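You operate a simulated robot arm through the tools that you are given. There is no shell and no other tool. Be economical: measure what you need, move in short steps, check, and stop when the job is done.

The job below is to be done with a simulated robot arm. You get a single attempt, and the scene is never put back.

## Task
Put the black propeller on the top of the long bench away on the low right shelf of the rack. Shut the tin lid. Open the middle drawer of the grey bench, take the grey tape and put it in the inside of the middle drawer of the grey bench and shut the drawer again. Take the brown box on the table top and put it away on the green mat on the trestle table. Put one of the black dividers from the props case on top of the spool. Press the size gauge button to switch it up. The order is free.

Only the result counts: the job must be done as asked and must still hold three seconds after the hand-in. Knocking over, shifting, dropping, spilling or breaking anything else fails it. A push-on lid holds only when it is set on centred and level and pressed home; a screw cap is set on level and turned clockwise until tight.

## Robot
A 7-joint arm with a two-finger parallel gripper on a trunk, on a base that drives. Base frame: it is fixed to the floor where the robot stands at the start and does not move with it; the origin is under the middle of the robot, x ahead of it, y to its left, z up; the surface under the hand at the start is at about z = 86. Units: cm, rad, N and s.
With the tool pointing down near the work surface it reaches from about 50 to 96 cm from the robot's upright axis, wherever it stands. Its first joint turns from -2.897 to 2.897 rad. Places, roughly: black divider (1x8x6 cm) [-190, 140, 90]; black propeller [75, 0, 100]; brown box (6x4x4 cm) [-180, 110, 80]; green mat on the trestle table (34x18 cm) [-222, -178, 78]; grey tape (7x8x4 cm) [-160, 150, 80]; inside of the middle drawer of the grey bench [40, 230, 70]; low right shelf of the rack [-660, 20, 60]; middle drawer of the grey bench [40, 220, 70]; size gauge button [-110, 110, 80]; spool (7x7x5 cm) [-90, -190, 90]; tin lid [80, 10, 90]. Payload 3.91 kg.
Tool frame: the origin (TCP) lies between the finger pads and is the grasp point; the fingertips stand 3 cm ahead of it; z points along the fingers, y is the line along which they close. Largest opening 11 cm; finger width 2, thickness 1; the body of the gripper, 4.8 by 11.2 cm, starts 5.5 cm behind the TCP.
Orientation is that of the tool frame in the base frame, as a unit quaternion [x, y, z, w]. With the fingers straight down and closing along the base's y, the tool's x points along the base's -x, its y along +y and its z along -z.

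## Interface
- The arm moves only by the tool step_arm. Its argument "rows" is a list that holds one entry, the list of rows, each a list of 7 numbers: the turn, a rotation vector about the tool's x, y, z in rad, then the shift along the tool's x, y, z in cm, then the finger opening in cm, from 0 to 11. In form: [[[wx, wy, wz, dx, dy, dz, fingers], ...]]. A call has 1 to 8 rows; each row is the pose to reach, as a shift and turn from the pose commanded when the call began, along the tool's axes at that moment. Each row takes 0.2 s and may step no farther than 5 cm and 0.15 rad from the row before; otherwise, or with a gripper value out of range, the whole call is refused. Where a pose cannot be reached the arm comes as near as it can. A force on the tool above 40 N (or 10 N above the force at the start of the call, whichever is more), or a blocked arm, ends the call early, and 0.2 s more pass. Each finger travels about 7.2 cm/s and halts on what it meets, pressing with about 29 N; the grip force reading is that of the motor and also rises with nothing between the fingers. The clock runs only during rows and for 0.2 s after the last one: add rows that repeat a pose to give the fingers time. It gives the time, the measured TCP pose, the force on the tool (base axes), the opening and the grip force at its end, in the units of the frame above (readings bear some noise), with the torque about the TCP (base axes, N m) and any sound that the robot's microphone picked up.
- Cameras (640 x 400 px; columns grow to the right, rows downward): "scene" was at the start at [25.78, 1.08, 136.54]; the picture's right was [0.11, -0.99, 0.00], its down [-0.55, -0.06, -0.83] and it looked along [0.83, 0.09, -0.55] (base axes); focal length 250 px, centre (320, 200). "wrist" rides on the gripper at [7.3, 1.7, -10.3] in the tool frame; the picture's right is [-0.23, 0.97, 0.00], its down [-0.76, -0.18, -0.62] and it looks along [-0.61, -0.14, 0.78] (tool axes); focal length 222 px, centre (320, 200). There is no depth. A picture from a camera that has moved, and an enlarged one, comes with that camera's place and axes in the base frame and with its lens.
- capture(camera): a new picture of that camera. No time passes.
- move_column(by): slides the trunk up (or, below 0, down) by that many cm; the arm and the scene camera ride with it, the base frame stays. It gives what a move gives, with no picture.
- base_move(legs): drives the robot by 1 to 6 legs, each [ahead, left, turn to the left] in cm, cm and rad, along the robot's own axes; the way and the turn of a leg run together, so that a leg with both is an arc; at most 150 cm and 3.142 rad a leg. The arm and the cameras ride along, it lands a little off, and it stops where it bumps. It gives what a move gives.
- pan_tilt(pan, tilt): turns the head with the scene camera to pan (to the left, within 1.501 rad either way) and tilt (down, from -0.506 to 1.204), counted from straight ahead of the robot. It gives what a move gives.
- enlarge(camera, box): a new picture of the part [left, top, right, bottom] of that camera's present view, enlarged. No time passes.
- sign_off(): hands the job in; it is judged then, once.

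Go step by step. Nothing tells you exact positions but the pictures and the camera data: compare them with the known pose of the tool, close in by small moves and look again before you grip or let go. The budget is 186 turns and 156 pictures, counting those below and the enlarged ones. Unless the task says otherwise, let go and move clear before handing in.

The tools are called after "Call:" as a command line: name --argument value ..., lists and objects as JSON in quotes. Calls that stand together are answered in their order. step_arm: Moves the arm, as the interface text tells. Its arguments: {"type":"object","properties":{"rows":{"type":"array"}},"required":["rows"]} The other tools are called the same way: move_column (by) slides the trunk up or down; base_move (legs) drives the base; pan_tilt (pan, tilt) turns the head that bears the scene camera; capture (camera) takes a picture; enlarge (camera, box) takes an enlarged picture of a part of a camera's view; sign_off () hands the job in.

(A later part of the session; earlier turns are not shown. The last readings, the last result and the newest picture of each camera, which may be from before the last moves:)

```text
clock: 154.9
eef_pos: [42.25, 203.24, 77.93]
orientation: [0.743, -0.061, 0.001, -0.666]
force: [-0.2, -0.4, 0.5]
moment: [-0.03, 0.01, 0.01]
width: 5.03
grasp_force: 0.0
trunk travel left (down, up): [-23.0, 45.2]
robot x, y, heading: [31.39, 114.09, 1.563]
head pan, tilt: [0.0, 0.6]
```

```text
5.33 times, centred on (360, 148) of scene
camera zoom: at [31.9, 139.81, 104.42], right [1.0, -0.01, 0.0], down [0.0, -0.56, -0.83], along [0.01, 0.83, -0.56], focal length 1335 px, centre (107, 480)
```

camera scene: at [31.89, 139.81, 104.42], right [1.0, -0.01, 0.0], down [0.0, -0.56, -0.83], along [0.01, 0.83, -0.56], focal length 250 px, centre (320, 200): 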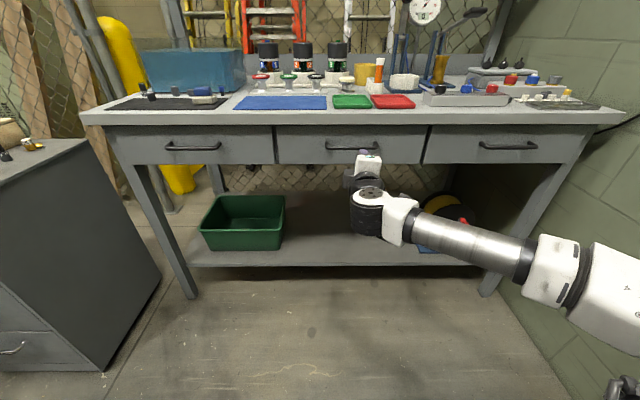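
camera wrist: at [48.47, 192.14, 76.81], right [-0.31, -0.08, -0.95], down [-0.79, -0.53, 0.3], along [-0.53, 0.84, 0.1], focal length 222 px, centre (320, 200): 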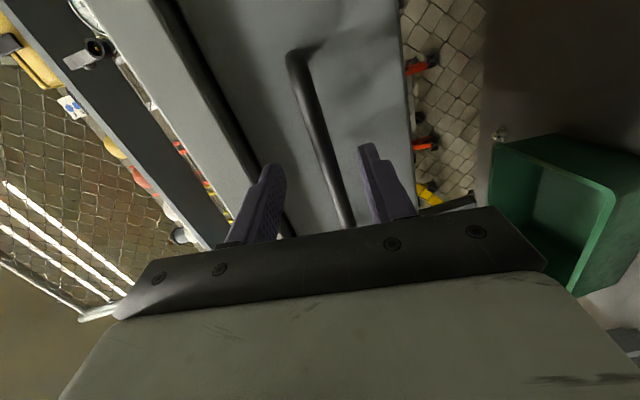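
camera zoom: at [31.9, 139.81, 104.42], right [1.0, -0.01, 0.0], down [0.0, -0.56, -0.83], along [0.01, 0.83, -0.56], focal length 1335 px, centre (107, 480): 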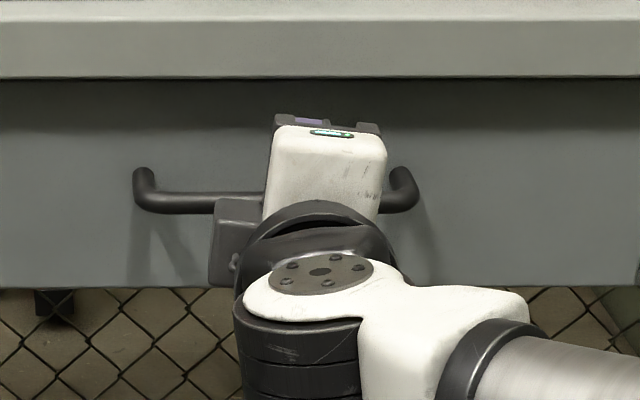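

Call:
step_arm --rows '[[[0, 0, 0, -0.1, -0.1, 0.9, 5], [0, 0, 0, -0.1, -0.1, 0.9, 3], [0, 0, 0, -0.1, -0.1, 0.9, 1], [0, 0, 0, -0.1, -0.1, 0.9, 0.5], [0, 0, 0, -0.1, -0.1, 0.9, 0.5]]]'

Call:
capture --camera "wrist"

```text
clock: 156.1
eef_pos: [42.15, 204.15, 77.37]
orientation: [0.745, -0.061, 0.002, -0.664]
force: [-2.0, -14.1, -27.4]
moment: [-0.46, -0.24, 0.22]
width: 1.92
grasp_force: 13.6
trunk travel left (down, up): [-23.0, 45.2]
robot x, y, heading: [31.55, 113.81, 1.564]
head pan, tilt: [0.0, 0.6]
```

```text
83 pictures are left
camera wrist: at [48.44, 193.09, 76.44], right [-0.31, -0.09, -0.95], down [-0.79, -0.53, 0.31], along [-0.53, 0.84, 0.09], focal length 222 px, centre (320, 200)
```

wrist: 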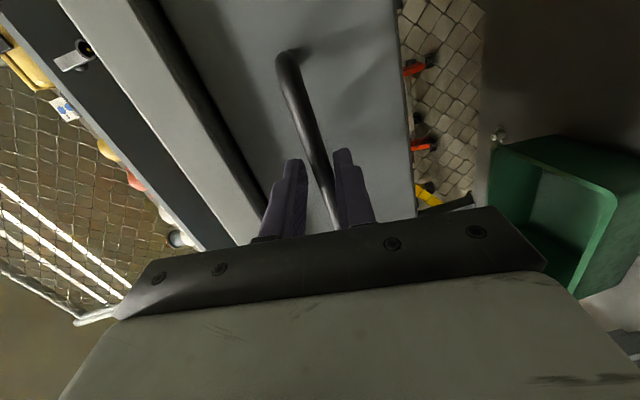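

The lower finger meets the bar first, so I'll shift down slightly and back a touch, then close.

Call:
step_arm --rows '[[[0, 0, 0, 0, 0.3, -0.2, 1.9], [0, 0, 0, 0, 0.5, -0.4, 1.2], [0, 0, 0, 0, 0.5, -0.4, 0.5], [0, 0, 0, 0, 0.5, -0.4, 0.5]]]'

```text
clock: 157.1
eef_pos: [42.14, 203.72, 77.11]
orientation: [0.743, -0.059, 0.003, -0.666]
force: [-0.1, 3.5, -20.3]
moment: [-0.26, -0.88, 0.05]
width: 1.31
grasp_force: 44.9
trunk travel left (down, up): [-23.0, 45.2]
robot x, y, heading: [31.79, 113.71, 1.566]
head pan, tilt: [0.0, 0.6]
```

The bar is gripped. I'll relieve the side load and pull a little with the arm to test.

Call:
step_arm --rows '[[[0, 0, 0, 0, 0.25, 0, 0.5], [0, 0, 0, 0.1, 0.35, -1, 0.5], [0, 0, 0, 0.2, 0.45, -2, 0.5], [0, 0, 0, 0.3, 0.55, -3, 0.5], [0, 0, 0, 0.4, 0.65, -4, 0.5]]]'

Call:
capture --camera "scene"

```text
clock: 158.3
eef_pos: [42.34, 199.69, 77.16]
orientation: [0.743, -0.061, 0.004, -0.667]
force: [4.7, -0.2, -11.3]
moment: [-0.14, -0.99, -0.37]
width: 1.33
grasp_force: 45.0
trunk travel left (down, up): [-23.0, 45.2]
robot x, y, heading: [31.87, 113.97, 1.567]
head pan, tilt: [0.0, 0.6]
```

```text
82 pictures are left
camera scene: at [31.92, 139.89, 104.39], right [1.0, -0.01, 0.0], down [0.0, -0.57, -0.82], along [0.01, 0.82, -0.57], focal length 250 px, centre (320, 200)
```

scene: 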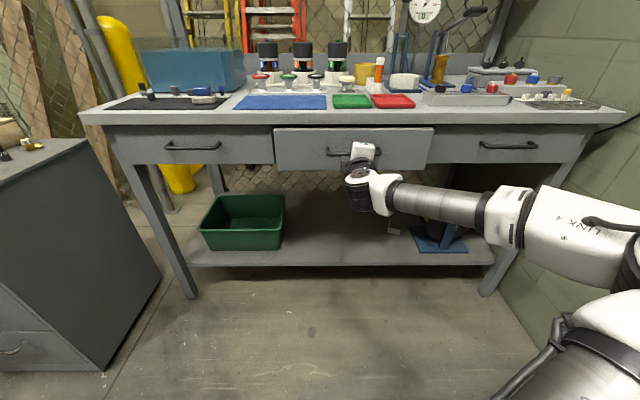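

The drawer is sliding. I'll pull the rest with the base.

Call:
base_move --legs '[[-20, 0, 0]]'

Call:
capture --camera "scene"

```text
clock: 159.9
eef_pos: [42.21, 179.64, 77.17]
orientation: [0.743, -0.061, 0.003, -0.667]
force: [12.6, -0.7, -11.0]
moment: [-0.18, -0.9, 0.4]
width: 1.32
grasp_force: 45.2
trunk travel left (down, up): [-23.0, 45.2]
robot x, y, heading: [31.81, 93.82, 1.562]
head pan, tilt: [0.0, 0.6]
```

```text
81 pictures are left
camera scene: at [31.83, 119.95, 104.39], right [1.0, -0.01, 0.0], down [-0.01, -0.57, -0.82], along [0.01, 0.82, -0.57], focal length 250 px, centre (320, 200)
```

scene: 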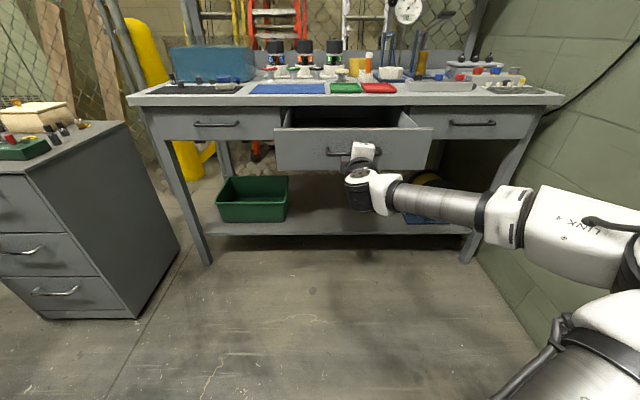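

The drawer is open about 24 cm. I'll release the handle and back away.

Call:
step_arm --rows '[[[0, 0, 0, 0, 0, 0, 2], [0, 0, 0, 0, 0, 0, 4], [0, 0, 0, 0, 0, 0, 5], [0, 0, 0, 0.1, 0.1, -1, 5], [0, 0, 0, 0.1, 0.1, -1, 5]]]'

Call:
base_move --legs '[[-25, 0, 0]]'

Call:
capture --camera "scene"

```text
clock: 161.1
eef_pos: [42.19, 178.71, 77.19]
orientation: [0.742, -0.06, 0.003, -0.668]
force: [-0.1, 0.1, 0.9]
moment: [0.04, 0.01, -0.02]
width: 4.99
grasp_force: 0.1
trunk travel left (down, up): [-23.0, 45.2]
robot x, y, heading: [31.43, 93.93, 1.559]
head pan, tilt: [0.0, 0.6]
```

```text
clock: 162.2
eef_pos: [41.3, 174.37, 77.17]
orientation: [0.743, -0.058, 0.001, -0.667]
force: [-0.4, 0.7, 0.1]
moment: [0.0, 0.03, -0.01]
width: 5.0
grasp_force: 0.0
trunk travel left (down, up): [-23.0, 45.2]
robot x, y, heading: [31.43, 89.76, 1.571]
head pan, tilt: [0.0, 0.6]
stopped in leg 1: the robot was blocked; the commanded pose is now the measured one
```

```text
80 pictures are left
camera scene: at [31.4, 115.5, 104.42], right [1.0, 0.0, 0.0], down [0.0, -0.56, -0.83], along [0.0, 0.83, -0.56], focal length 250 px, centre (320, 200)
```

scene: 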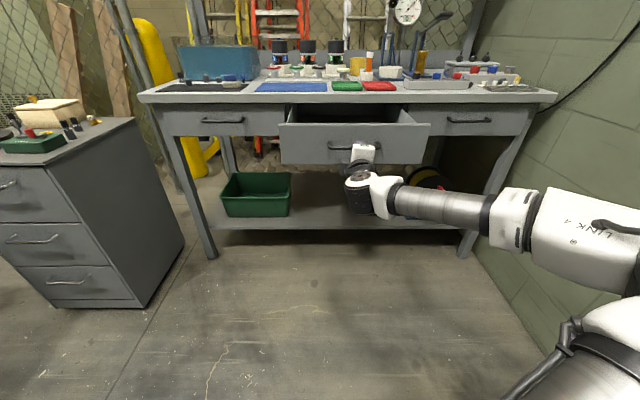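

The base touched the long bench's end behind it. I'll raise the trunk, bring the tool back to pointing down, and check around.

Call:
move_column --by 36

Call:
step_arm --rows '[[[-0.08, 0.08, 0.08, 0, 0, 0, 5], [-0.16, 0.16, 0.16, 0, 0, 0, 5], [-0.24, 0.24, 0.24, 0, 0, 0, 5], [-0.32, 0.32, 0.32, 0, 0, -2, 5], [-0.4, 0.4, 0.4, 0, 0, -4, 5], [-0.48, 0.48, 0.48, 0, 0, -6, 5], [-0.56, 0.56, 0.56, 0, 0, -8, 5], [-0.64, 0.64, 0.64, 0, 0, -10, 5]]]'

Call:
pan_tilt --pan -1.5 --tilt 0.7

Call:
capture --camera "scene"

```text
clock: 165.7
eef_pos: [41.44, 174.3, 113.24]
orientation: [0.744, -0.059, 0.001, -0.666]
force: [0.4, -0.5, -0.2]
moment: [0.0, 0.02, 0.0]
width: 4.99
grasp_force: 0.1
trunk travel left (down, up): [-59.0, 9.2]
robot x, y, heading: [31.35, 89.66, 1.573]
head pan, tilt: [0.0, 0.6]
```

```text
clock: 167.5
eef_pos: [40.67, 164.27, 114.32]
orientation: [0.817, -0.478, 0.006, -0.323]
force: [-0.1, -0.1, 0.8]
moment: [0.03, -0.01, -0.02]
width: 5.02
grasp_force: 0.0
trunk travel left (down, up): [-59.0, 9.2]
robot x, y, heading: [31.77, 89.06, 1.567]
head pan, tilt: [0.0, 0.6]
```

```text
clock: 169.1
eef_pos: [40.69, 164.48, 114.22]
orientation: [0.817, -0.478, 0.007, -0.323]
force: [0.9, -0.5, 0.7]
moment: [0.01, -0.01, 0.0]
width: 5.0
grasp_force: 0.1
trunk travel left (down, up): [-59.0, 9.2]
robot x, y, heading: [31.13, 89.22, 1.567]
head pan, tilt: [-1.499, 0.7]
```

```text
79 pictures are left
camera scene: at [39.84, 107.24, 139.56], right [0.07, -1.0, 0.0], down [-0.64, -0.04, -0.77], along [0.76, 0.05, -0.64], focal length 250 px, centre (320, 200)
```

scene: 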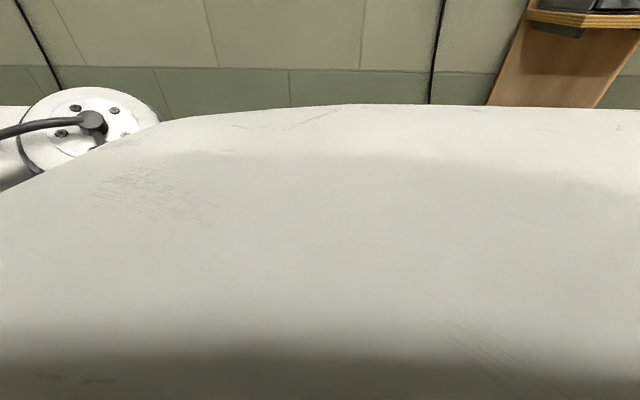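

I'll finish turning the tool down and retract, then drive around to the table in front of the tape.

Call:
step_arm --rows '[[[-0.08, 0.077, 0.082, 0, 0, 0, 8], [-0.16, 0.153, 0.165, 0, 0, 0, 8], [-0.24, 0.23, 0.247, 0, 0, 0, 8], [-0.32, 0.306, 0.329, 0, 0, 0, 8], [-0.4, 0.383, 0.412, 0, 0, 0, 8], [-0.48, 0.459, 0.494, 0, 0, 0, 8]]]'

Call:
step_arm --rows '[[[0, 0, 0, 4.5, 1, 0, 8], [0, 0, 0, 9, 2, 0, 8], [0, 0, 0, 13.5, 4, 0, 8], [0, 0, 0, 16, 6, 0, 8]]]'

Call:
pan_tilt --pan 0 --tilt 0.6

Call:
base_move --legs '[[0, 65, 0], [-37, 0, 0], [0, 128, 0]]'

Call:
capture --camera "scene"

```text
clock: 170.5
eef_pos: [40.58, 164.5, 114.25]
orientation: [-0.706, 0.708, 0.001, 0.0]
force: [0.0, 0.5, 0.3]
moment: [-0.01, 0.03, -0.02]
width: 8.0
grasp_force: 0.1
trunk travel left (down, up): [-59.0, 9.2]
robot x, y, heading: [31.28, 89.45, 1.568]
head pan, tilt: [-1.499, 0.7]
```

```text
clock: 171.5
eef_pos: [34.59, 148.49, 114.51]
orientation: [-0.706, 0.708, 0.002, 0.001]
force: [0.3, -0.6, -0.6]
moment: [0.0, 0.02, 0.0]
width: 7.98
grasp_force: 0.0
trunk travel left (down, up): [-59.0, 9.2]
robot x, y, heading: [31.3, 89.78, 1.568]
head pan, tilt: [-1.499, 0.7]
```

```text
clock: 173.1
eef_pos: [34.53, 148.45, 114.45]
orientation: [-0.707, 0.707, 0.001, 0.001]
force: [-0.4, 0.4, 0.0]
moment: [0.0, 0.03, -0.01]
width: 8.02
grasp_force: 0.1
trunk travel left (down, up): [-59.0, 9.2]
robot x, y, heading: [31.61, 89.94, 1.565]
head pan, tilt: [0.0, 0.6]
```

```text
clock: 190.3
eef_pos: [-158.66, 112.7, 114.51]
orientation: [0.707, -0.707, -0.001, -0.001]
force: [-0.5, -0.6, -0.6]
moment: [0.01, 0.02, 0.01]
width: 7.98
grasp_force: 0.1
trunk travel left (down, up): [-59.0, 9.2]
robot x, y, heading: [-161.85, 53.99, 1.567]
head pan, tilt: [0.0, 0.6]
```

```text
78 pictures are left
camera scene: at [-161.75, 79.79, 140.42], right [1.0, 0.0, 0.0], down [0.0, -0.56, -0.83], along [0.0, 0.83, -0.56], focal length 250 px, centre (320, 200)
```

scene: 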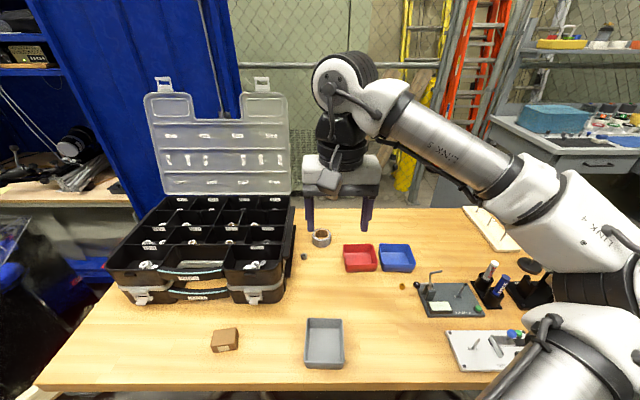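

Call:
enlarge --camera "scene" --box '[260, 190, 380, 265]'

Call:
capture --camera "wrist"

```text
5.33 times, centred on (320, 228) of scene
camera zoom: at [-161.75, 79.79, 140.42], right [1.0, 0.0, 0.0], down [0.0, -0.56, -0.83], along [0.0, 0.83, -0.56], focal length 1335 px, centre (320, 53)
```

zoom: 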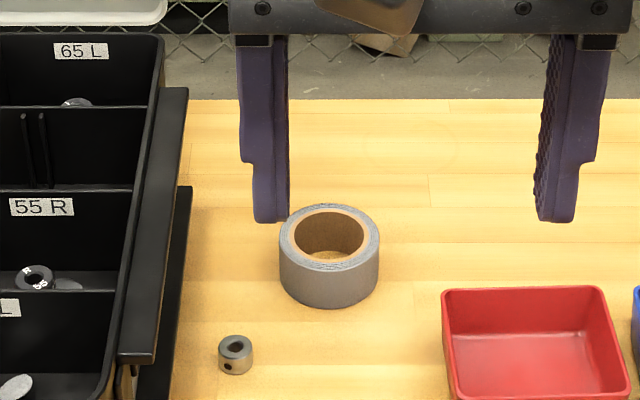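

```text
76 pictures are left
camera wrist: at [-160.22, 105.44, 124.81], right [-0.97, 0.23, 0.0], down [0.18, 0.76, 0.63], along [0.14, 0.61, -0.78], focal length 222 px, centre (320, 200)
```

wrist: 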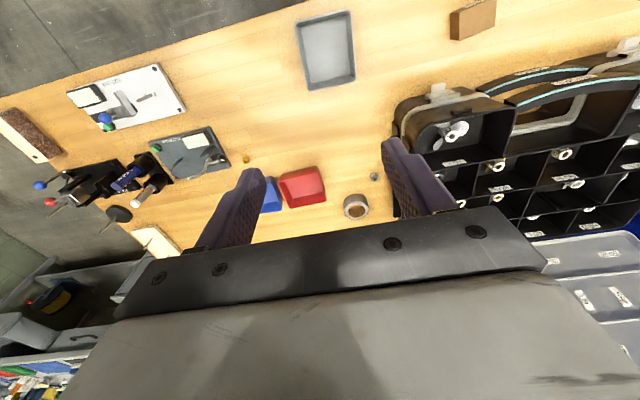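

The tape roll is about 6.6 cm wide near (-161,146), with 3–4 cm of room to the case. I'll go above it with the fingers open.

Call:
step_arm --rows '[[[0, 0, 0, -4.1, 0.3, 1, 10], [0, 0, 0, -8.2, 0.6, 2, 10], [0, 0, 0, -12.3, 0.9, 3, 10], [0, 0, 0, -16.4, 1.2, 4, 10], [0, 0, 0, -20.5, 1.5, 6, 10], [0, 0, 0, -24.6, 1.8, 8, 10], [0, 0, 0, -28.7, 2.1, 10, 10], [0, 0, 0, -32.4, 2.4, 12, 10]]]'

Call:
step_arm --rows '[[[0, 0, 0, 0, 0, 3, 10], [0, 0, 0, 0, 0, 6, 10], [0, 0, 0, 0, 0, 8, 10]]]'

Call:
capture --camera "wrist"

Call:
enlarge --camera "scene" --box '[260, 190, 380, 265]'

```text
clock: 192.1
eef_pos: [-160.84, 145.39, 102.36]
orientation: [0.707, -0.707, -0.002, -0.001]
force: [-0.3, 0.2, 0.2]
moment: [-0.01, -0.02, 0.02]
width: 9.99
grasp_force: 0.1
trunk travel left (down, up): [-59.0, 9.2]
robot x, y, heading: [-161.75, 53.96, 1.572]
head pan, tilt: [0.0, 0.6]
```

```text
clock: 192.9
eef_pos: [-161.06, 145.32, 94.51]
orientation: [-0.706, 0.708, 0.002, 0.001]
force: [0.0, 0.7, -0.4]
moment: [0.01, -0.01, -0.01]
width: 10.0
grasp_force: 0.0
trunk travel left (down, up): [-59.0, 9.2]
robot x, y, heading: [-161.79, 53.69, 1.572]
head pan, tilt: [0.0, 0.6]
```

```text
75 pictures are left
camera wrist: at [-162.65, 138.01, 104.86], right [-0.97, 0.23, 0.0], down [0.18, 0.76, 0.63], along [0.14, 0.61, -0.78], focal length 222 px, centre (320, 200)
```

wrist: 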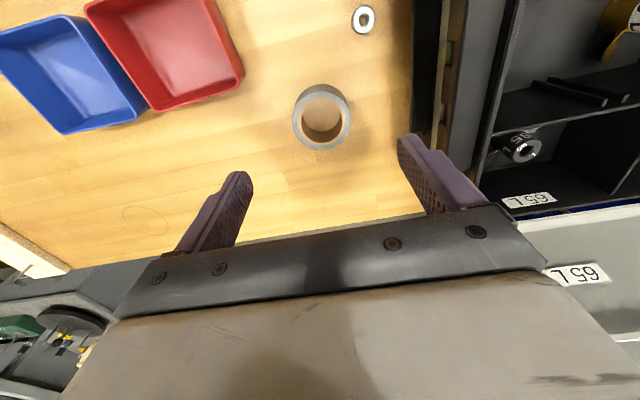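

```text
5.33 times, centred on (320, 228) of scene
camera zoom: at [-161.74, 79.82, 140.41], right [1.0, 0.0, 0.0], down [0.0, -0.57, -0.82], along [0.0, 0.82, -0.57], focal length 1335 px, centre (320, 53)
```

zoom: 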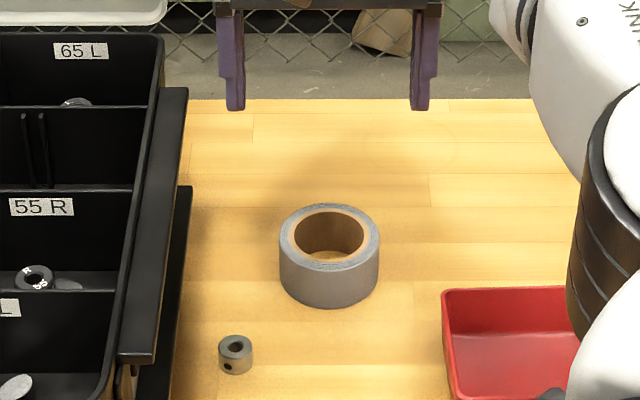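

The tape centre is at about (-161,146.1). I'll lower with the fingers straddling it.

Call:
step_arm --rows '[[[0, 0, 0, -0.8, 0, 4, 10], [0, 0, 0, -0.8, 0, 8, 10], [0, 0, 0, -0.8, 0, 11, 10], [0, 0, 0, -0.8, 0, 13, 10], [0, 0, 0, -0.8, 0, 14, 10], [0, 0, 0, -0.8, 0, 14, 10]]]'

Call:
capture --camera "wrist"

Call:
enlarge --camera "scene" --box '[260, 190, 380, 265]'

```text
clock: 194.3
eef_pos: [-161.1, 146.06, 80.55]
orientation: [-0.707, 0.707, 0.001, 0.001]
force: [1.0, 0.3, -0.4]
moment: [0.02, 0.03, 0.02]
width: 9.99
grasp_force: 0.1
trunk travel left (down, up): [-59.0, 9.2]
robot x, y, heading: [-161.57, 53.62, 1.571]
head pan, tilt: [0.0, 0.6]
```

```text
73 pictures are left
camera wrist: at [-162.67, 138.71, 90.9], right [-0.97, 0.23, 0.0], down [0.18, 0.76, 0.63], along [0.14, 0.61, -0.78], focal length 222 px, centre (320, 200)
```

wrist: 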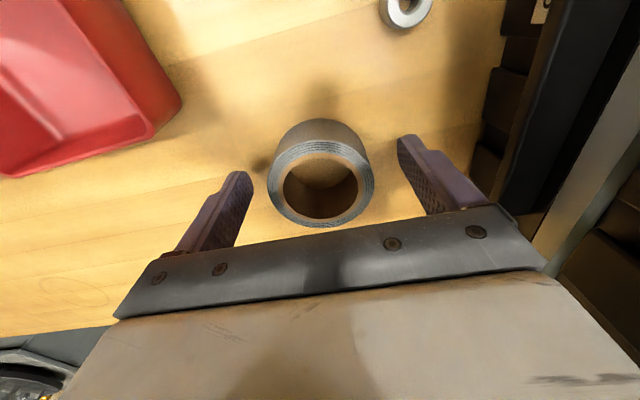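

```text
5.33 times, centred on (320, 228) of scene
camera zoom: at [-161.74, 79.79, 140.42], right [1.0, 0.0, 0.0], down [0.0, -0.56, -0.83], along [0.0, 0.83, -0.56], focal length 1335 px, centre (320, 53)
```

zoom: 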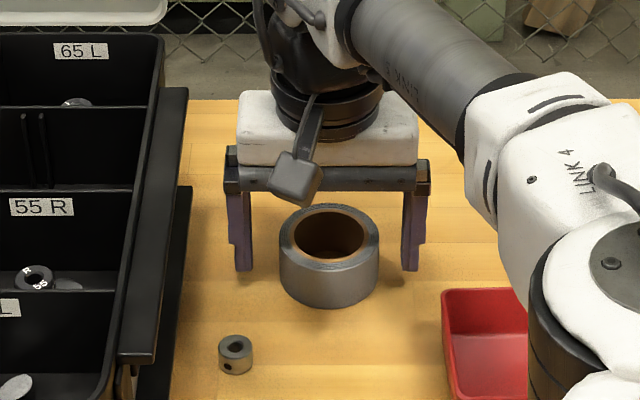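

The tape is centred between the fingers. I'll lower slightly and close.

Call:
step_arm --rows '[[[0, 0, 0, 0, 0, 0.6, 9], [0, 0, 0, 0, 0, 0.6, 7], [0, 0, 0, 0, 0, 0.6, 5.5], [0, 0, 0, 0, 0, 0.6, 5.5], [0, 0, 0, 0, 0, 0.6, 5.5]]]'

Call:
step_arm --rows '[[[0, 0, 0, 0, 0, -4, 5.5], [0, 0, 0, 0, 0, -8, 5.5], [0, 0, 0, 0, 0, -12, 5.5], [0, 0, 0, 0, 0, -16, 5.5], [0, 0, 0, 0, 0, -20, 5.5], [0, 0, 0, 0, 0, -24, 5.5]]]'

Call:
capture --camera "wrist"

```text
clock: 195.5
eef_pos: [-160.88, 146.01, 80.04]
orientation: [0.708, -0.706, -0.002, 0.0]
force: [0.1, 0.1, 0.9]
moment: [0.07, -0.01, 0.02]
width: 6.31
grasp_force: 29.2
trunk travel left (down, up): [-59.0, 9.2]
robot x, y, heading: [-161.39, 53.69, 1.57]
head pan, tilt: [0.0, 0.6]
```

```text
clock: 196.9
eef_pos: [-160.88, 145.73, 104.18]
orientation: [-0.707, 0.707, 0.001, 0.001]
force: [0.1, -0.1, -1.5]
moment: [0.04, 0.03, -0.02]
width: 6.3
grasp_force: 29.0
trunk travel left (down, up): [-59.0, 9.2]
robot x, y, heading: [-161.52, 53.62, 1.567]
head pan, tilt: [0.0, 0.6]
```

```text
71 pictures are left
camera wrist: at [-162.53, 138.45, 114.49], right [-0.97, 0.23, 0.0], down [0.18, 0.76, 0.63], along [0.14, 0.61, -0.78], focal length 222 px, centre (320, 200)
```

wrist: 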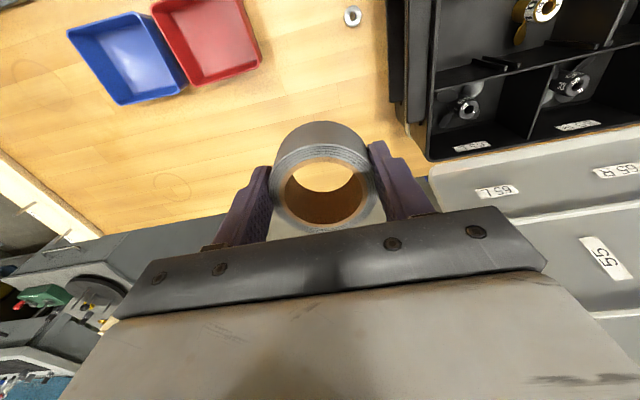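

The tape is held. I'll retract over the table front and drive to the drawer.

Call:
step_arm --rows '[[[0, 0, 0, 4.5, 0, -1.5, 5.5], [0, 0, 0, 9, 0, -3, 5.5], [0, 0, 0, 13.5, 0, -4.5, 5.5], [0, 0, 0, 18, 0, -6, 5.5], [0, 0, 0, 22.5, 0, -7.5, 5.5], [0, 0, 0, 27, 0, -9, 5.5], [0, 0, 0, 31.5, 0, -9, 5.5]]]'

Call:
base_move --legs '[[0, -128, 0], [54, 0, 0], [0, -72, 0]]'

Call:
capture --camera "scene"

```text
clock: 198.5
eef_pos: [-160.77, 114.3, 113.0]
orientation: [-0.706, 0.708, 0.002, 0.001]
force: [0.4, -0.1, -0.9]
moment: [0.0, -0.03, -0.03]
width: 6.29
grasp_force: 28.8
trunk travel left (down, up): [-59.0, 9.2]
robot x, y, heading: [-161.56, 53.9, 1.564]
head pan, tilt: [0.0, 0.6]
```

```text
clock: 217.0
eef_pos: [41.91, 165.35, 113.06]
orientation: [-0.701, 0.713, 0.001, 0.0]
force: [-0.3, 0.2, 0.0]
moment: [0.0, -0.01, -0.03]
width: 6.28
grasp_force: 28.9
trunk travel left (down, up): [-59.0, 9.2]
robot x, y, heading: [39.8, 104.64, 1.549]
head pan, tilt: [0.0, 0.6]
```

```text
70 pictures are left
camera scene: at [40.2, 130.72, 140.42], right [1.0, -0.02, 0.0], down [-0.01, -0.56, -0.83], along [0.02, 0.82, -0.56], focal length 250 px, centre (320, 200)
```

scene: 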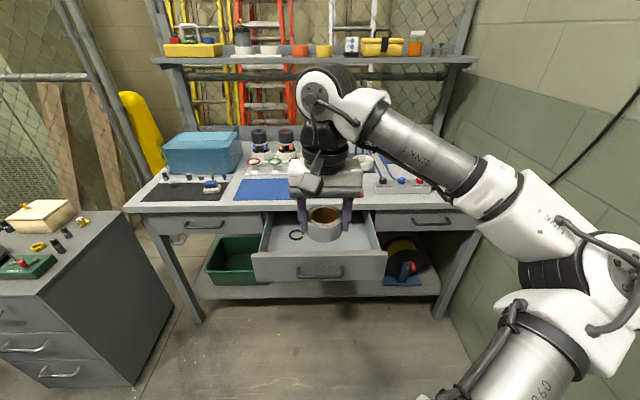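

Call:
enlarge --camera "scene" --box '[240, 190, 400, 290]'

Call:
capture --camera "wrist"

```text
4.00 times, centred on (320, 240) of scene
camera zoom: at [40.2, 130.72, 140.42], right [1.0, -0.02, 0.0], down [-0.01, -0.56, -0.83], along [0.02, 0.82, -0.56], focal length 1001 px, centre (320, 40)
```

zoom: 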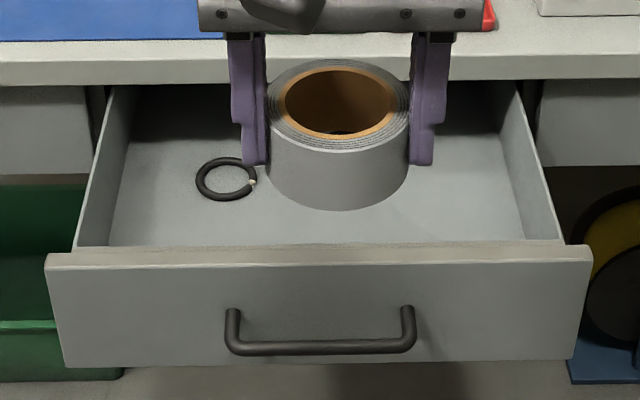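

```text
68 pictures are left
camera wrist: at [40.01, 158.1, 123.37], right [-0.97, 0.25, 0.0], down [0.19, 0.76, 0.63], along [0.15, 0.61, -0.78], focal length 222 px, centre (320, 200)
```

wrist: 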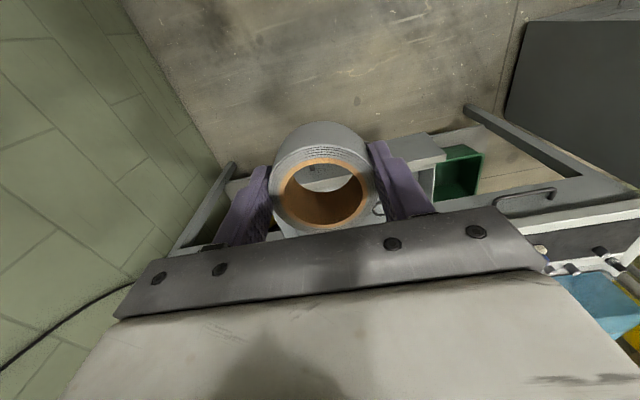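

The drawer holds only a black ring at about (33,203). I'll place the tape at about (45,193), moving over it and then down.

Call:
step_arm --rows '[[[0, 0, 0, -4, -0.4, 1, 5.5], [0, 0, 0, -8, -0.8, 2, 5.5], [0, 0, 0, -12, -1.2, 3, 5.5], [0, 0, 0, -16, -1.6, 4, 5.5], [0, 0, 0, -20, -2, 6, 5.5], [0, 0, 0, -24, -2.3, 8, 5.5], [0, 0, 0, -27.7, -2.5, 10, 5.5], [0, 0, 0, -27.7, -2.5, 14, 5.5]]]'

Call:
enlarge --camera "scene" --box '[240, 190, 400, 290]'

Call:
capture --camera "wrist"

```text
clock: 218.8
eef_pos: [44.83, 193.12, 98.97]
orientation: [-0.7, 0.714, 0.002, 0.001]
force: [-0.5, -0.1, -0.6]
moment: [-0.01, 0.01, 0.01]
width: 6.28
grasp_force: 29.1
trunk travel left (down, up): [-59.0, 9.2]
robot x, y, heading: [39.32, 104.58, 1.552]
head pan, tilt: [0.0, 0.6]
```

```text
4.00 times, centred on (320, 240) of scene
camera zoom: at [40.22, 130.75, 140.41], right [1.0, -0.02, 0.0], down [-0.01, -0.57, -0.82], along [0.02, 0.82, -0.57], focal length 1001 px, centre (320, 40)
```

zoom: 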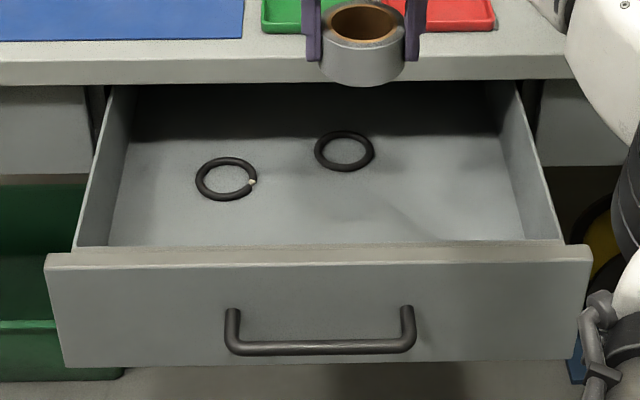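

```text
66 pictures are left
camera wrist: at [43.06, 185.79, 109.25], right [-0.97, 0.25, 0.0], down [0.19, 0.76, 0.63], along [0.15, 0.61, -0.78], focal length 222 px, centre (320, 200)
```

wrist: 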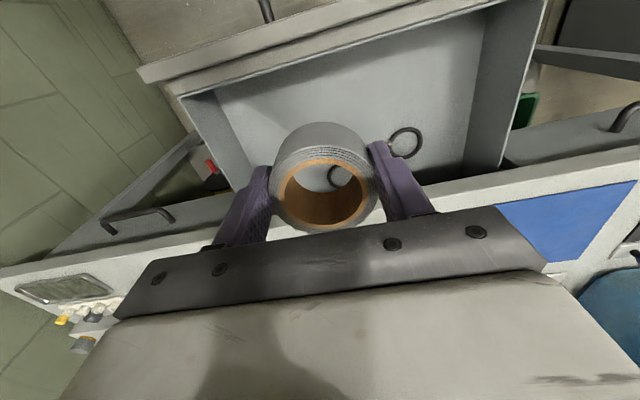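

Two rings lie at (33,205) and (45,209), so the spot at (45,193) is clear. Lowering.

Call:
step_arm --rows '[[[0, 0, 0, 0, 0, 4.5, 5.5], [0, 0, 0, 0, 0, 9, 5.5], [0, 0, 0, 0, 0, 13.5, 5.5], [0, 0, 0, 0, 0, 17, 5.5], [0, 0, 0, 0, 0, 19, 5.5], [0, 0, 0, 0, 0, 20.5, 5.5]]]'

Call:
capture --camera "wrist"

Call:
enlarge --camera "scene" --box '[240, 190, 400, 290]'

```text
clock: 220.2
eef_pos: [44.7, 193.01, 78.58]
orientation: [-0.7, 0.714, 0.002, 0.001]
force: [-0.1, -0.6, -0.7]
moment: [0.01, 0.0, 0.0]
width: 6.28
grasp_force: 29.1
trunk travel left (down, up): [-59.0, 9.2]
robot x, y, heading: [39.67, 104.7, 1.553]
head pan, tilt: [0.0, 0.6]
```

```text
65 pictures are left
camera wrist: at [42.95, 185.73, 88.92], right [-0.97, 0.25, 0.0], down [0.19, 0.76, 0.63], along [0.15, 0.61, -0.78], focal length 222 px, centre (320, 200)
```

wrist: 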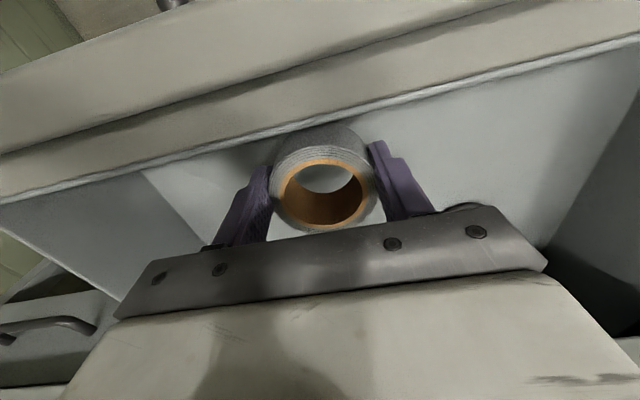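

```text
4.00 times, centred on (320, 240) of scene
camera zoom: at [40.19, 130.73, 140.41], right [1.0, -0.02, 0.0], down [-0.01, -0.56, -0.82], along [0.02, 0.82, -0.57], focal length 1001 px, centre (320, 40)
```

zoom: 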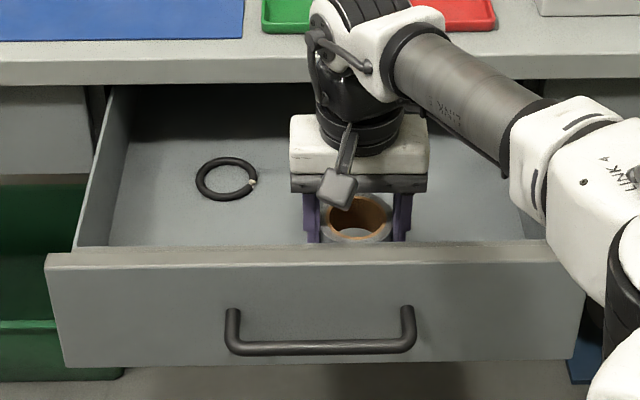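

Call:
step_arm --rows '[[[0, 0, 0, 0, 0, 0.5, 5.5], [0, 0, 0, 0, 0, 1.0, 5.5], [0, 0, 0, 0, 0, 1.5, 5.5]]]'

Call:
step_arm --rows '[[[0, 0, 0, 0, 0, 0.4, 5.5], [0, 0, 0, 0, 0, 0.8, 5.5], [0, 0, 0, 0, 0, 1.2, 5.5]]]'

```text
clock: 221.0
eef_pos: [44.7, 193.12, 77.04]
orientation: [-0.7, 0.714, 0.001, 0.001]
force: [-0.5, 0.3, -0.5]
moment: [0.0, -0.02, -0.02]
width: 6.27
grasp_force: 28.9
trunk travel left (down, up): [-59.0, 9.2]
robot x, y, heading: [39.82, 104.7, 1.548]
head pan, tilt: [0.0, 0.6]
```

```text
clock: 221.8
eef_pos: [44.7, 193.24, 75.92]
orientation: [-0.701, 0.714, 0.0, 0.002]
force: [-0.3, 0.6, -0.1]
moment: [-0.06, 0.03, 0.0]
width: 6.27
grasp_force: 28.5
trunk travel left (down, up): [-59.0, 9.2]
robot x, y, heading: [39.43, 104.89, 1.551]
head pan, tilt: [0.0, 0.6]
```

Call:
step_arm --rows '[[[0, 0, 0, 0, 0, 0.4, 5.5], [0, 0, 0, 0, 0, 0.8, 5.5]]]'

Call:
step_arm --rows '[[[0, 0, 0, 0, 0, 0.4, 5.5], [0, 0, 0, 0, 0, 0.8, 5.5]]]'

```text
clock: 222.4
eef_pos: [44.66, 193.15, 75.54]
orientation: [-0.7, 0.714, 0.004, 0.002]
force: [-0.1, 1.0, 18.1]
moment: [-0.29, -0.25, 0.02]
width: 6.27
grasp_force: 29.6
trunk travel left (down, up): [-59.0, 9.2]
robot x, y, heading: [39.47, 104.44, 1.55]
head pan, tilt: [0.0, 0.6]
```

```text
clock: 223.0
eef_pos: [44.66, 192.9, 74.63]
orientation: [-0.7, 0.714, 0.002, 0.001]
force: [-0.3, 1.2, 26.6]
moment: [-0.21, -0.24, -0.02]
width: 6.3
grasp_force: 29.3
trunk travel left (down, up): [-59.0, 9.2]
robot x, y, heading: [39.71, 104.47, 1.552]
head pan, tilt: [0.0, 0.6]
```

The tape is on the drawer floor. Release and lift straight out.

Call:
step_arm --rows '[[[0, 0, 0, 0, 0, -0.6, 6.5], [0, 0, 0, 0, 0, -0.6, 7.5], [0, 0, 0, 0, 0, -0.6, 9], [0, 0, 0, 0, 0, -3, 9], [0, 0, 0, 0, 0, -7, 9], [0, 0, 0, 0, 0, -11, 9], [0, 0, 0, 0, 0, -15, 9]]]'

Call:
step_arm --rows '[[[0, 0, 0, 0, 0, -5, 8], [0, 0, 0, 4, 0, -8, 7], [0, 0, 0, 8.5, 0, -10, 5], [0, 0, 0, 13, 0, -12, 5], [0, 0, 0, 17.5, 0, -12, 5], [0, 0, 0, 22, 0, -12, 5], [0, 0, 0, 26, 0, -12, 5]]]'

Call:
capture --camera "scene"

```text
clock: 224.6
eef_pos: [45.15, 193.01, 89.28]
orientation: [-0.7, 0.714, 0.001, 0.001]
force: [-0.7, -1.0, -0.7]
moment: [-0.01, 0.04, 0.02]
width: 9.0
grasp_force: 0.1
trunk travel left (down, up): [-59.0, 9.2]
robot x, y, heading: [39.53, 104.74, 1.547]
head pan, tilt: [0.0, 0.6]
```

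```text
clock: 226.2
eef_pos: [44.6, 166.74, 101.25]
orientation: [-0.7, 0.714, 0.001, 0.001]
force: [-0.1, 1.0, -0.1]
moment: [0.03, -0.01, 0.01]
width: 5.03
grasp_force: 0.2
trunk travel left (down, up): [-59.0, 9.2]
robot x, y, heading: [39.68, 105.03, 1.549]
head pan, tilt: [0.0, 0.6]
```

```text
63 pictures are left
camera scene: at [40.2, 130.68, 140.43], right [1.0, -0.02, 0.0], down [-0.01, -0.56, -0.83], along [0.02, 0.83, -0.56], focal length 250 px, centre (320, 200)
```

scene: 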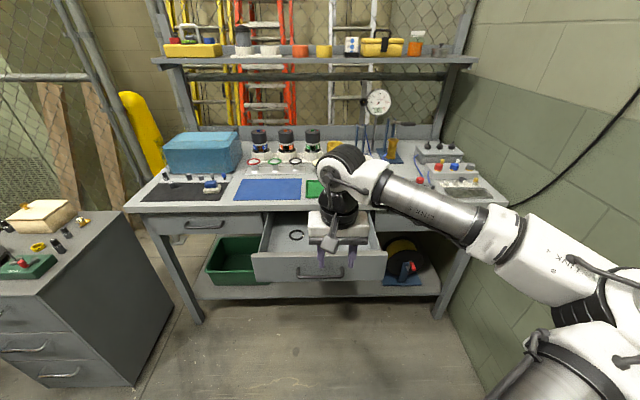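

Now to close the drawer: I'll pitch the tool nearly horizontal with closed fingers and push the panel above the handle.

Call:
base_move --legs '[[-8, 0, 0.02]]'

Call:
move_column --by -22

Call:
step_arm --rows '[[[0, 0, 0, -2, 0, -0.4, 3], [0, -0.15, 0, -4, 0, -0.8, 1], [0, -0.3, 0, -6, 0, -1.2, 0], [0, -0.45, 0, -8, 0, -1.6, 0], [0, -0.6, 0, -10, 0, -2, 0], [0, -0.75, 0, -12, 0, -2, 0], [0, -0.9, 0, -14, 0, -2, 0], [0, -1.05, 0, -14, 0, -2, 0]]]'

Call:
step_arm --rows '[[[0, -0.1, 0, 0, 0, 0, 0], [0, -0.2, 0, 0, 0, 0, 0]]]'

Call:
capture --camera "scene"

Call:
capture --camera "wrist"

```text
clock: 227.3
eef_pos: [43.09, 158.96, 101.41]
orientation: [0.708, -0.706, -0.001, -0.002]
force: [-0.3, 0.9, -0.4]
moment: [0.03, 0.01, -0.01]
width: 5.02
grasp_force: 0.0
trunk travel left (down, up): [-59.0, 9.2]
robot x, y, heading: [39.38, 97.05, 1.57]
head pan, tilt: [0.0, 0.6]
```

```text
clock: 229.6
eef_pos: [43.04, 158.9, 79.27]
orientation: [0.708, -0.706, -0.001, -0.001]
force: [0.5, 0.0, -0.2]
moment: [0.0, 0.04, 0.03]
width: 5.01
grasp_force: 0.1
trunk travel left (down, up): [-37.0, 31.2]
robot x, y, heading: [39.51, 96.49, 1.574]
head pan, tilt: [0.0, 0.6]
```

```text
clock: 231.4
eef_pos: [43.11, 173.12, 81.37]
orientation: [0.611, -0.611, -0.357, -0.355]
force: [-0.1, 0.1, 1.3]
moment: [0.02, 0.02, 0.0]
width: 0.01
grasp_force: 29.1
trunk travel left (down, up): [-37.0, 31.2]
robot x, y, heading: [39.91, 96.38, 1.57]
head pan, tilt: [0.0, 0.6]
```

```text
clock: 232.0
eef_pos: [43.03, 173.07, 81.29]
orientation: [-0.572, 0.573, 0.415, 0.414]
force: [-0.5, 0.1, 0.1]
moment: [-0.02, 0.0, 0.0]
width: 0.0
grasp_force: 28.9
trunk travel left (down, up): [-37.0, 31.2]
robot x, y, heading: [39.82, 96.71, 1.571]
head pan, tilt: [0.0, 0.6]
```

```text
62 pictures are left
camera scene: at [39.56, 122.69, 118.42], right [1.0, 0.0, 0.0], down [0.0, -0.56, -0.83], along [0.0, 0.83, -0.56], focal length 250 px, centre (320, 200)
```

scene: 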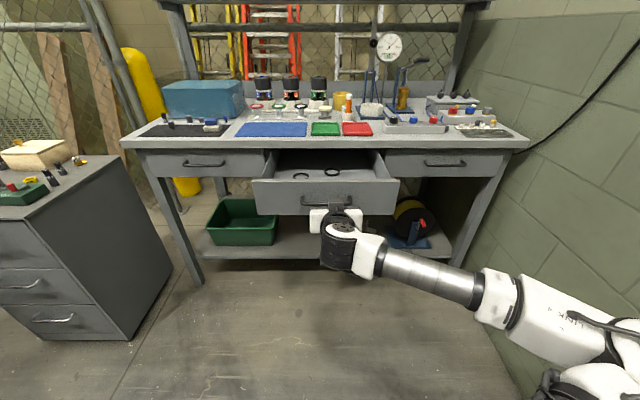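

```text
61 pictures are left
camera wrist: at [41.44, 160.91, 77.69], right [-0.97, 0.07, 0.22], down [0.18, -0.35, 0.92], along [0.14, 0.93, 0.33], focal length 222 px, centre (320, 200)
```

wrist: 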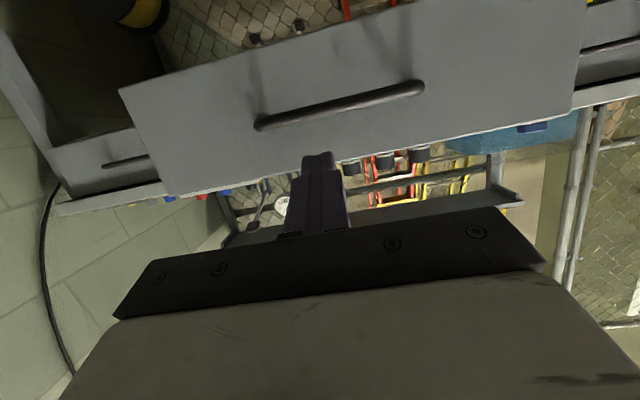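

The fingertips point at the panel between the bar and its top edge. I'll push with the base first.

Call:
base_move --legs '[[20, 0, 0]]'

Call:
capture --camera "scene"

```text
clock: 233.6
eef_pos: [43.1, 193.03, 81.27]
orientation: [-0.572, 0.573, 0.415, 0.415]
force: [-0.3, -0.1, 0.0]
moment: [0.0, -0.03, 0.04]
width: 0.0
grasp_force: 28.8
trunk travel left (down, up): [-37.0, 31.2]
robot x, y, heading: [39.93, 116.55, 1.569]
head pan, tilt: [0.0, 0.6]
```

```text
60 pictures are left
camera scene: at [39.6, 142.58, 118.41], right [1.0, 0.0, 0.0], down [0.0, -0.56, -0.83], along [0.0, 0.83, -0.56], focal length 250 px, centre (320, 200)
```

scene: 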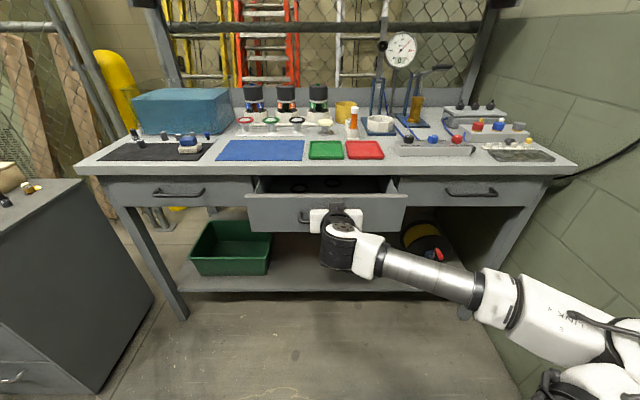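

Call:
step_arm --rows '[[[0, 0, 0, -0.63, 0, 1.9, 0], [0, 0, 0, -1.26, 0, 3.8, 0], [0, 0, 0, -1.89, 0, 5.7, 0], [0, 0, 0, -2.52, 0, 7.6, 0], [0, 0, 0, -3.15, 0, 9.5, 0]]]'

Call:
step_arm --rows '[[[0, 0, 0, -0.2, 0, 0.6, 0], [0, 0, 0, -0.4, 0, 1.2, 0], [0, 0, 0, -0.6, 0, 1.8, 0], [0, 0, 0, -0.8, 0, 2.4, 0]]]'

Call:
capture --camera "scene"

Call:
capture --camera "wrist"

```text
clock: 234.8
eef_pos: [43.18, 202.86, 81.37]
orientation: [0.573, -0.572, -0.415, -0.414]
force: [0.2, -0.5, 0.1]
moment: [-0.01, -0.01, -0.01]
width: 0.0
grasp_force: 28.8
trunk travel left (down, up): [-37.0, 31.2]
robot x, y, heading: [39.4, 116.68, 1.563]
head pan, tilt: [0.0, 0.6]
```

```text
clock: 235.8
eef_pos: [43.13, 205.57, 81.43]
orientation: [0.573, -0.573, -0.414, -0.414]
force: [-0.1, 0.1, -0.6]
moment: [0.02, 0.02, -0.01]
width: 0.0
grasp_force: 29.5
trunk travel left (down, up): [-37.0, 31.2]
robot x, y, heading: [39.55, 116.8, 1.568]
head pan, tilt: [0.0, 0.6]
```

```text
59 pictures are left
camera scene: at [39.6, 142.58, 118.42], right [1.0, 0.0, 0.0], down [0.0, -0.56, -0.83], along [0.0, 0.83, -0.56], focal length 250 px, centre (320, 200)
```

scene: 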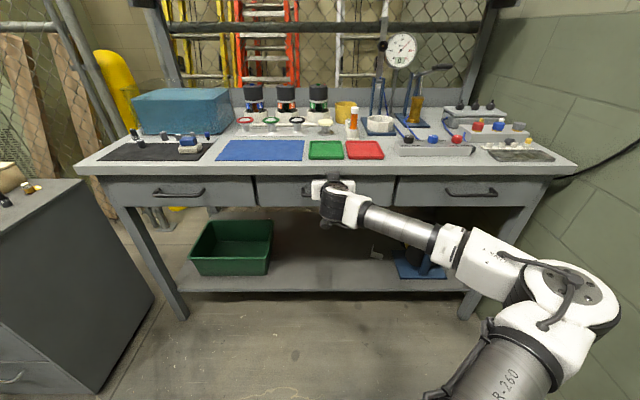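

```text
58 pictures are left
camera wrist: at [41.52, 193.35, 77.68], right [-0.97, 0.07, 0.22], down [0.18, -0.35, 0.92], along [0.14, 0.93, 0.33], focal length 222 px, centre (320, 200)
```

wrist: 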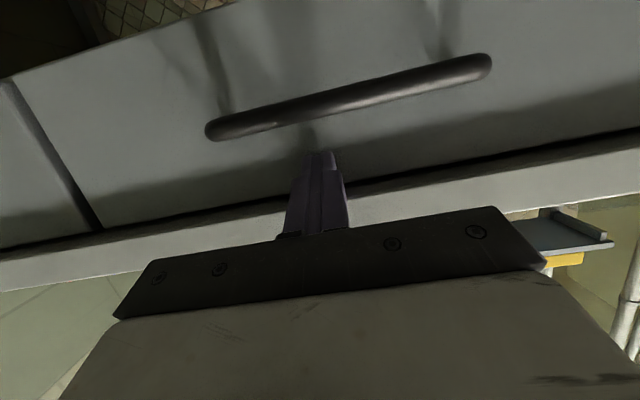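

Almost closed. I'll keep pushing gently until I feel the stop.

Call:
step_arm --rows '[[[0, 0, 0, -0.1, 0, 0.4, 0], [0, 0, 0, -0.2, 0, 0.8, 0], [0, 0, 0, -0.3, 0, 1.1, 0], [0, 0, 0, -0.4, 0, 1.4, 0]]]'

Call:
enlarge --camera "scene" --box '[230, 150, 420, 220]'

```text
clock: 236.4
eef_pos: [43.13, 205.78, 81.28]
orientation: [0.574, -0.573, -0.414, -0.413]
force: [1.8, -14.9, 5.3]
moment: [0.16, 0.09, -0.06]
width: 0.0
grasp_force: 28.9
trunk travel left (down, up): [-37.0, 31.2]
robot x, y, heading: [39.41, 116.07, 1.57]
head pan, tilt: [0.0, 0.6]
stopped in row 3: the force on the tool passed its limit at 47 N (the readings are from after the stop); the commanded pose is now the measured one
```

```text
3.37 times, centred on (325, 185) of scene
camera zoom: at [39.65, 142.37, 118.47], right [1.0, 0.0, 0.0], down [0.0, -0.56, -0.83], along [0.0, 0.83, -0.56], focal length 843 px, centre (303, 250)
```

zoom: 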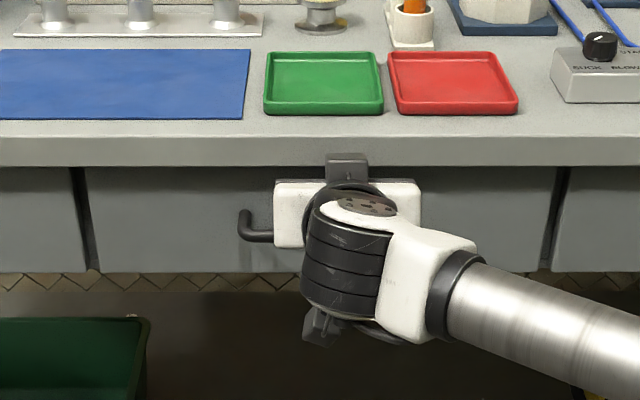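

The stop is reached and the panel looks flush with its neighbours. I'll back away and verify.

Call:
base_move --legs '[[-18, 0, 0]]'

Call:
move_column --by 26

Call:
step_arm --rows '[[[0, 0.14, 0, 0, 0, 0, 0], [0, 0.28, 0, 0, 0, 0, 2], [0, 0.42, 0, 0, 0, 0, 3], [0, 0.56, 0, 0, 0, 0, 4], [0, 0.7, 0, 0, 0, 0, 5], [0, 0.84, 0, 0, 0, 0, 6], [0, 0.98, 0, 0, 0, 0, 6], [0, 1.12, 0, 0, 0, 0, 6]]]'

Call:
step_arm --rows '[[[0, 0.127, 0, 0, 0, 0, 7], [0, 0.127, 0, 4.5, 0, 0, 8], [0, 0.127, 0, 9, 0, 0, 8], [0, 0.127, 0, 13.5, 0, 0, 8], [0, 0.127, 0, 18, 0, 0, 8], [0, 0.127, 0, 22.5, 0, 0, 8], [0, 0.127, 0, 27, 0, 0, 8]]]'

Call:
capture --camera "scene"

```text
clock: 238.0
eef_pos: [43.29, 187.65, 81.02]
orientation: [-0.572, 0.575, 0.413, 0.414]
force: [0.5, 0.8, -0.4]
moment: [0.06, -0.01, 0.0]
width: 0.0
grasp_force: 29.4
trunk travel left (down, up): [-37.0, 31.2]
robot x, y, heading: [39.43, 98.27, 1.565]
head pan, tilt: [0.0, 0.6]
```

```text
clock: 240.6
eef_pos: [43.3, 187.65, 107.0]
orientation: [-0.574, 0.574, 0.413, 0.413]
force: [0.3, -0.3, -0.5]
moment: [0.0, 0.04, -0.02]
width: 0.01
grasp_force: 29.5
trunk travel left (down, up): [-63.0, 5.2]
robot x, y, heading: [39.68, 98.21, 1.569]
head pan, tilt: [0.0, 0.6]
```

```text
clock: 242.4
eef_pos: [43.31, 187.67, 107.02]
orientation: [0.706, -0.706, -0.045, -0.043]
force: [-0.2, -0.1, 0.2]
moment: [0.0, 0.03, -0.01]
width: 5.97
grasp_force: 0.0
trunk travel left (down, up): [-63.0, 5.2]
robot x, y, heading: [39.12, 98.17, 1.564]
head pan, tilt: [0.0, 0.6]
```

```text
clock: 244.0
eef_pos: [43.13, 160.75, 103.58]
orientation: [-0.707, 0.707, -0.001, 0.0]
force: [-0.4, 0.0, -0.1]
moment: [0.02, -0.01, 0.02]
width: 7.99
grasp_force: 0.0
trunk travel left (down, up): [-63.0, 5.2]
robot x, y, heading: [39.79, 98.31, 1.566]
head pan, tilt: [0.0, 0.6]
```

```text
56 pictures are left
camera scene: at [39.64, 124.2, 144.43], right [1.0, 0.0, 0.0], down [0.0, -0.56, -0.83], along [0.0, 0.83, -0.56], focal length 250 px, centre (320, 200)
```

scene: 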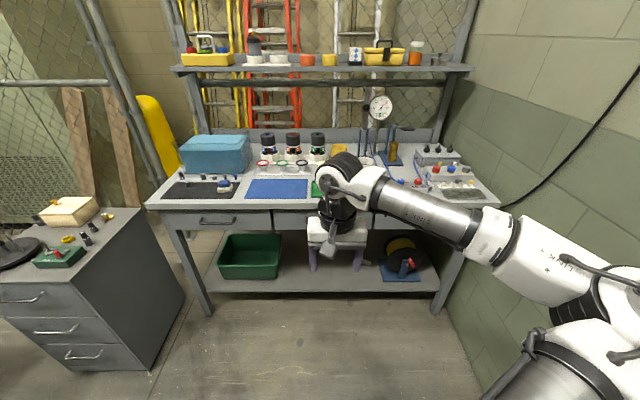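

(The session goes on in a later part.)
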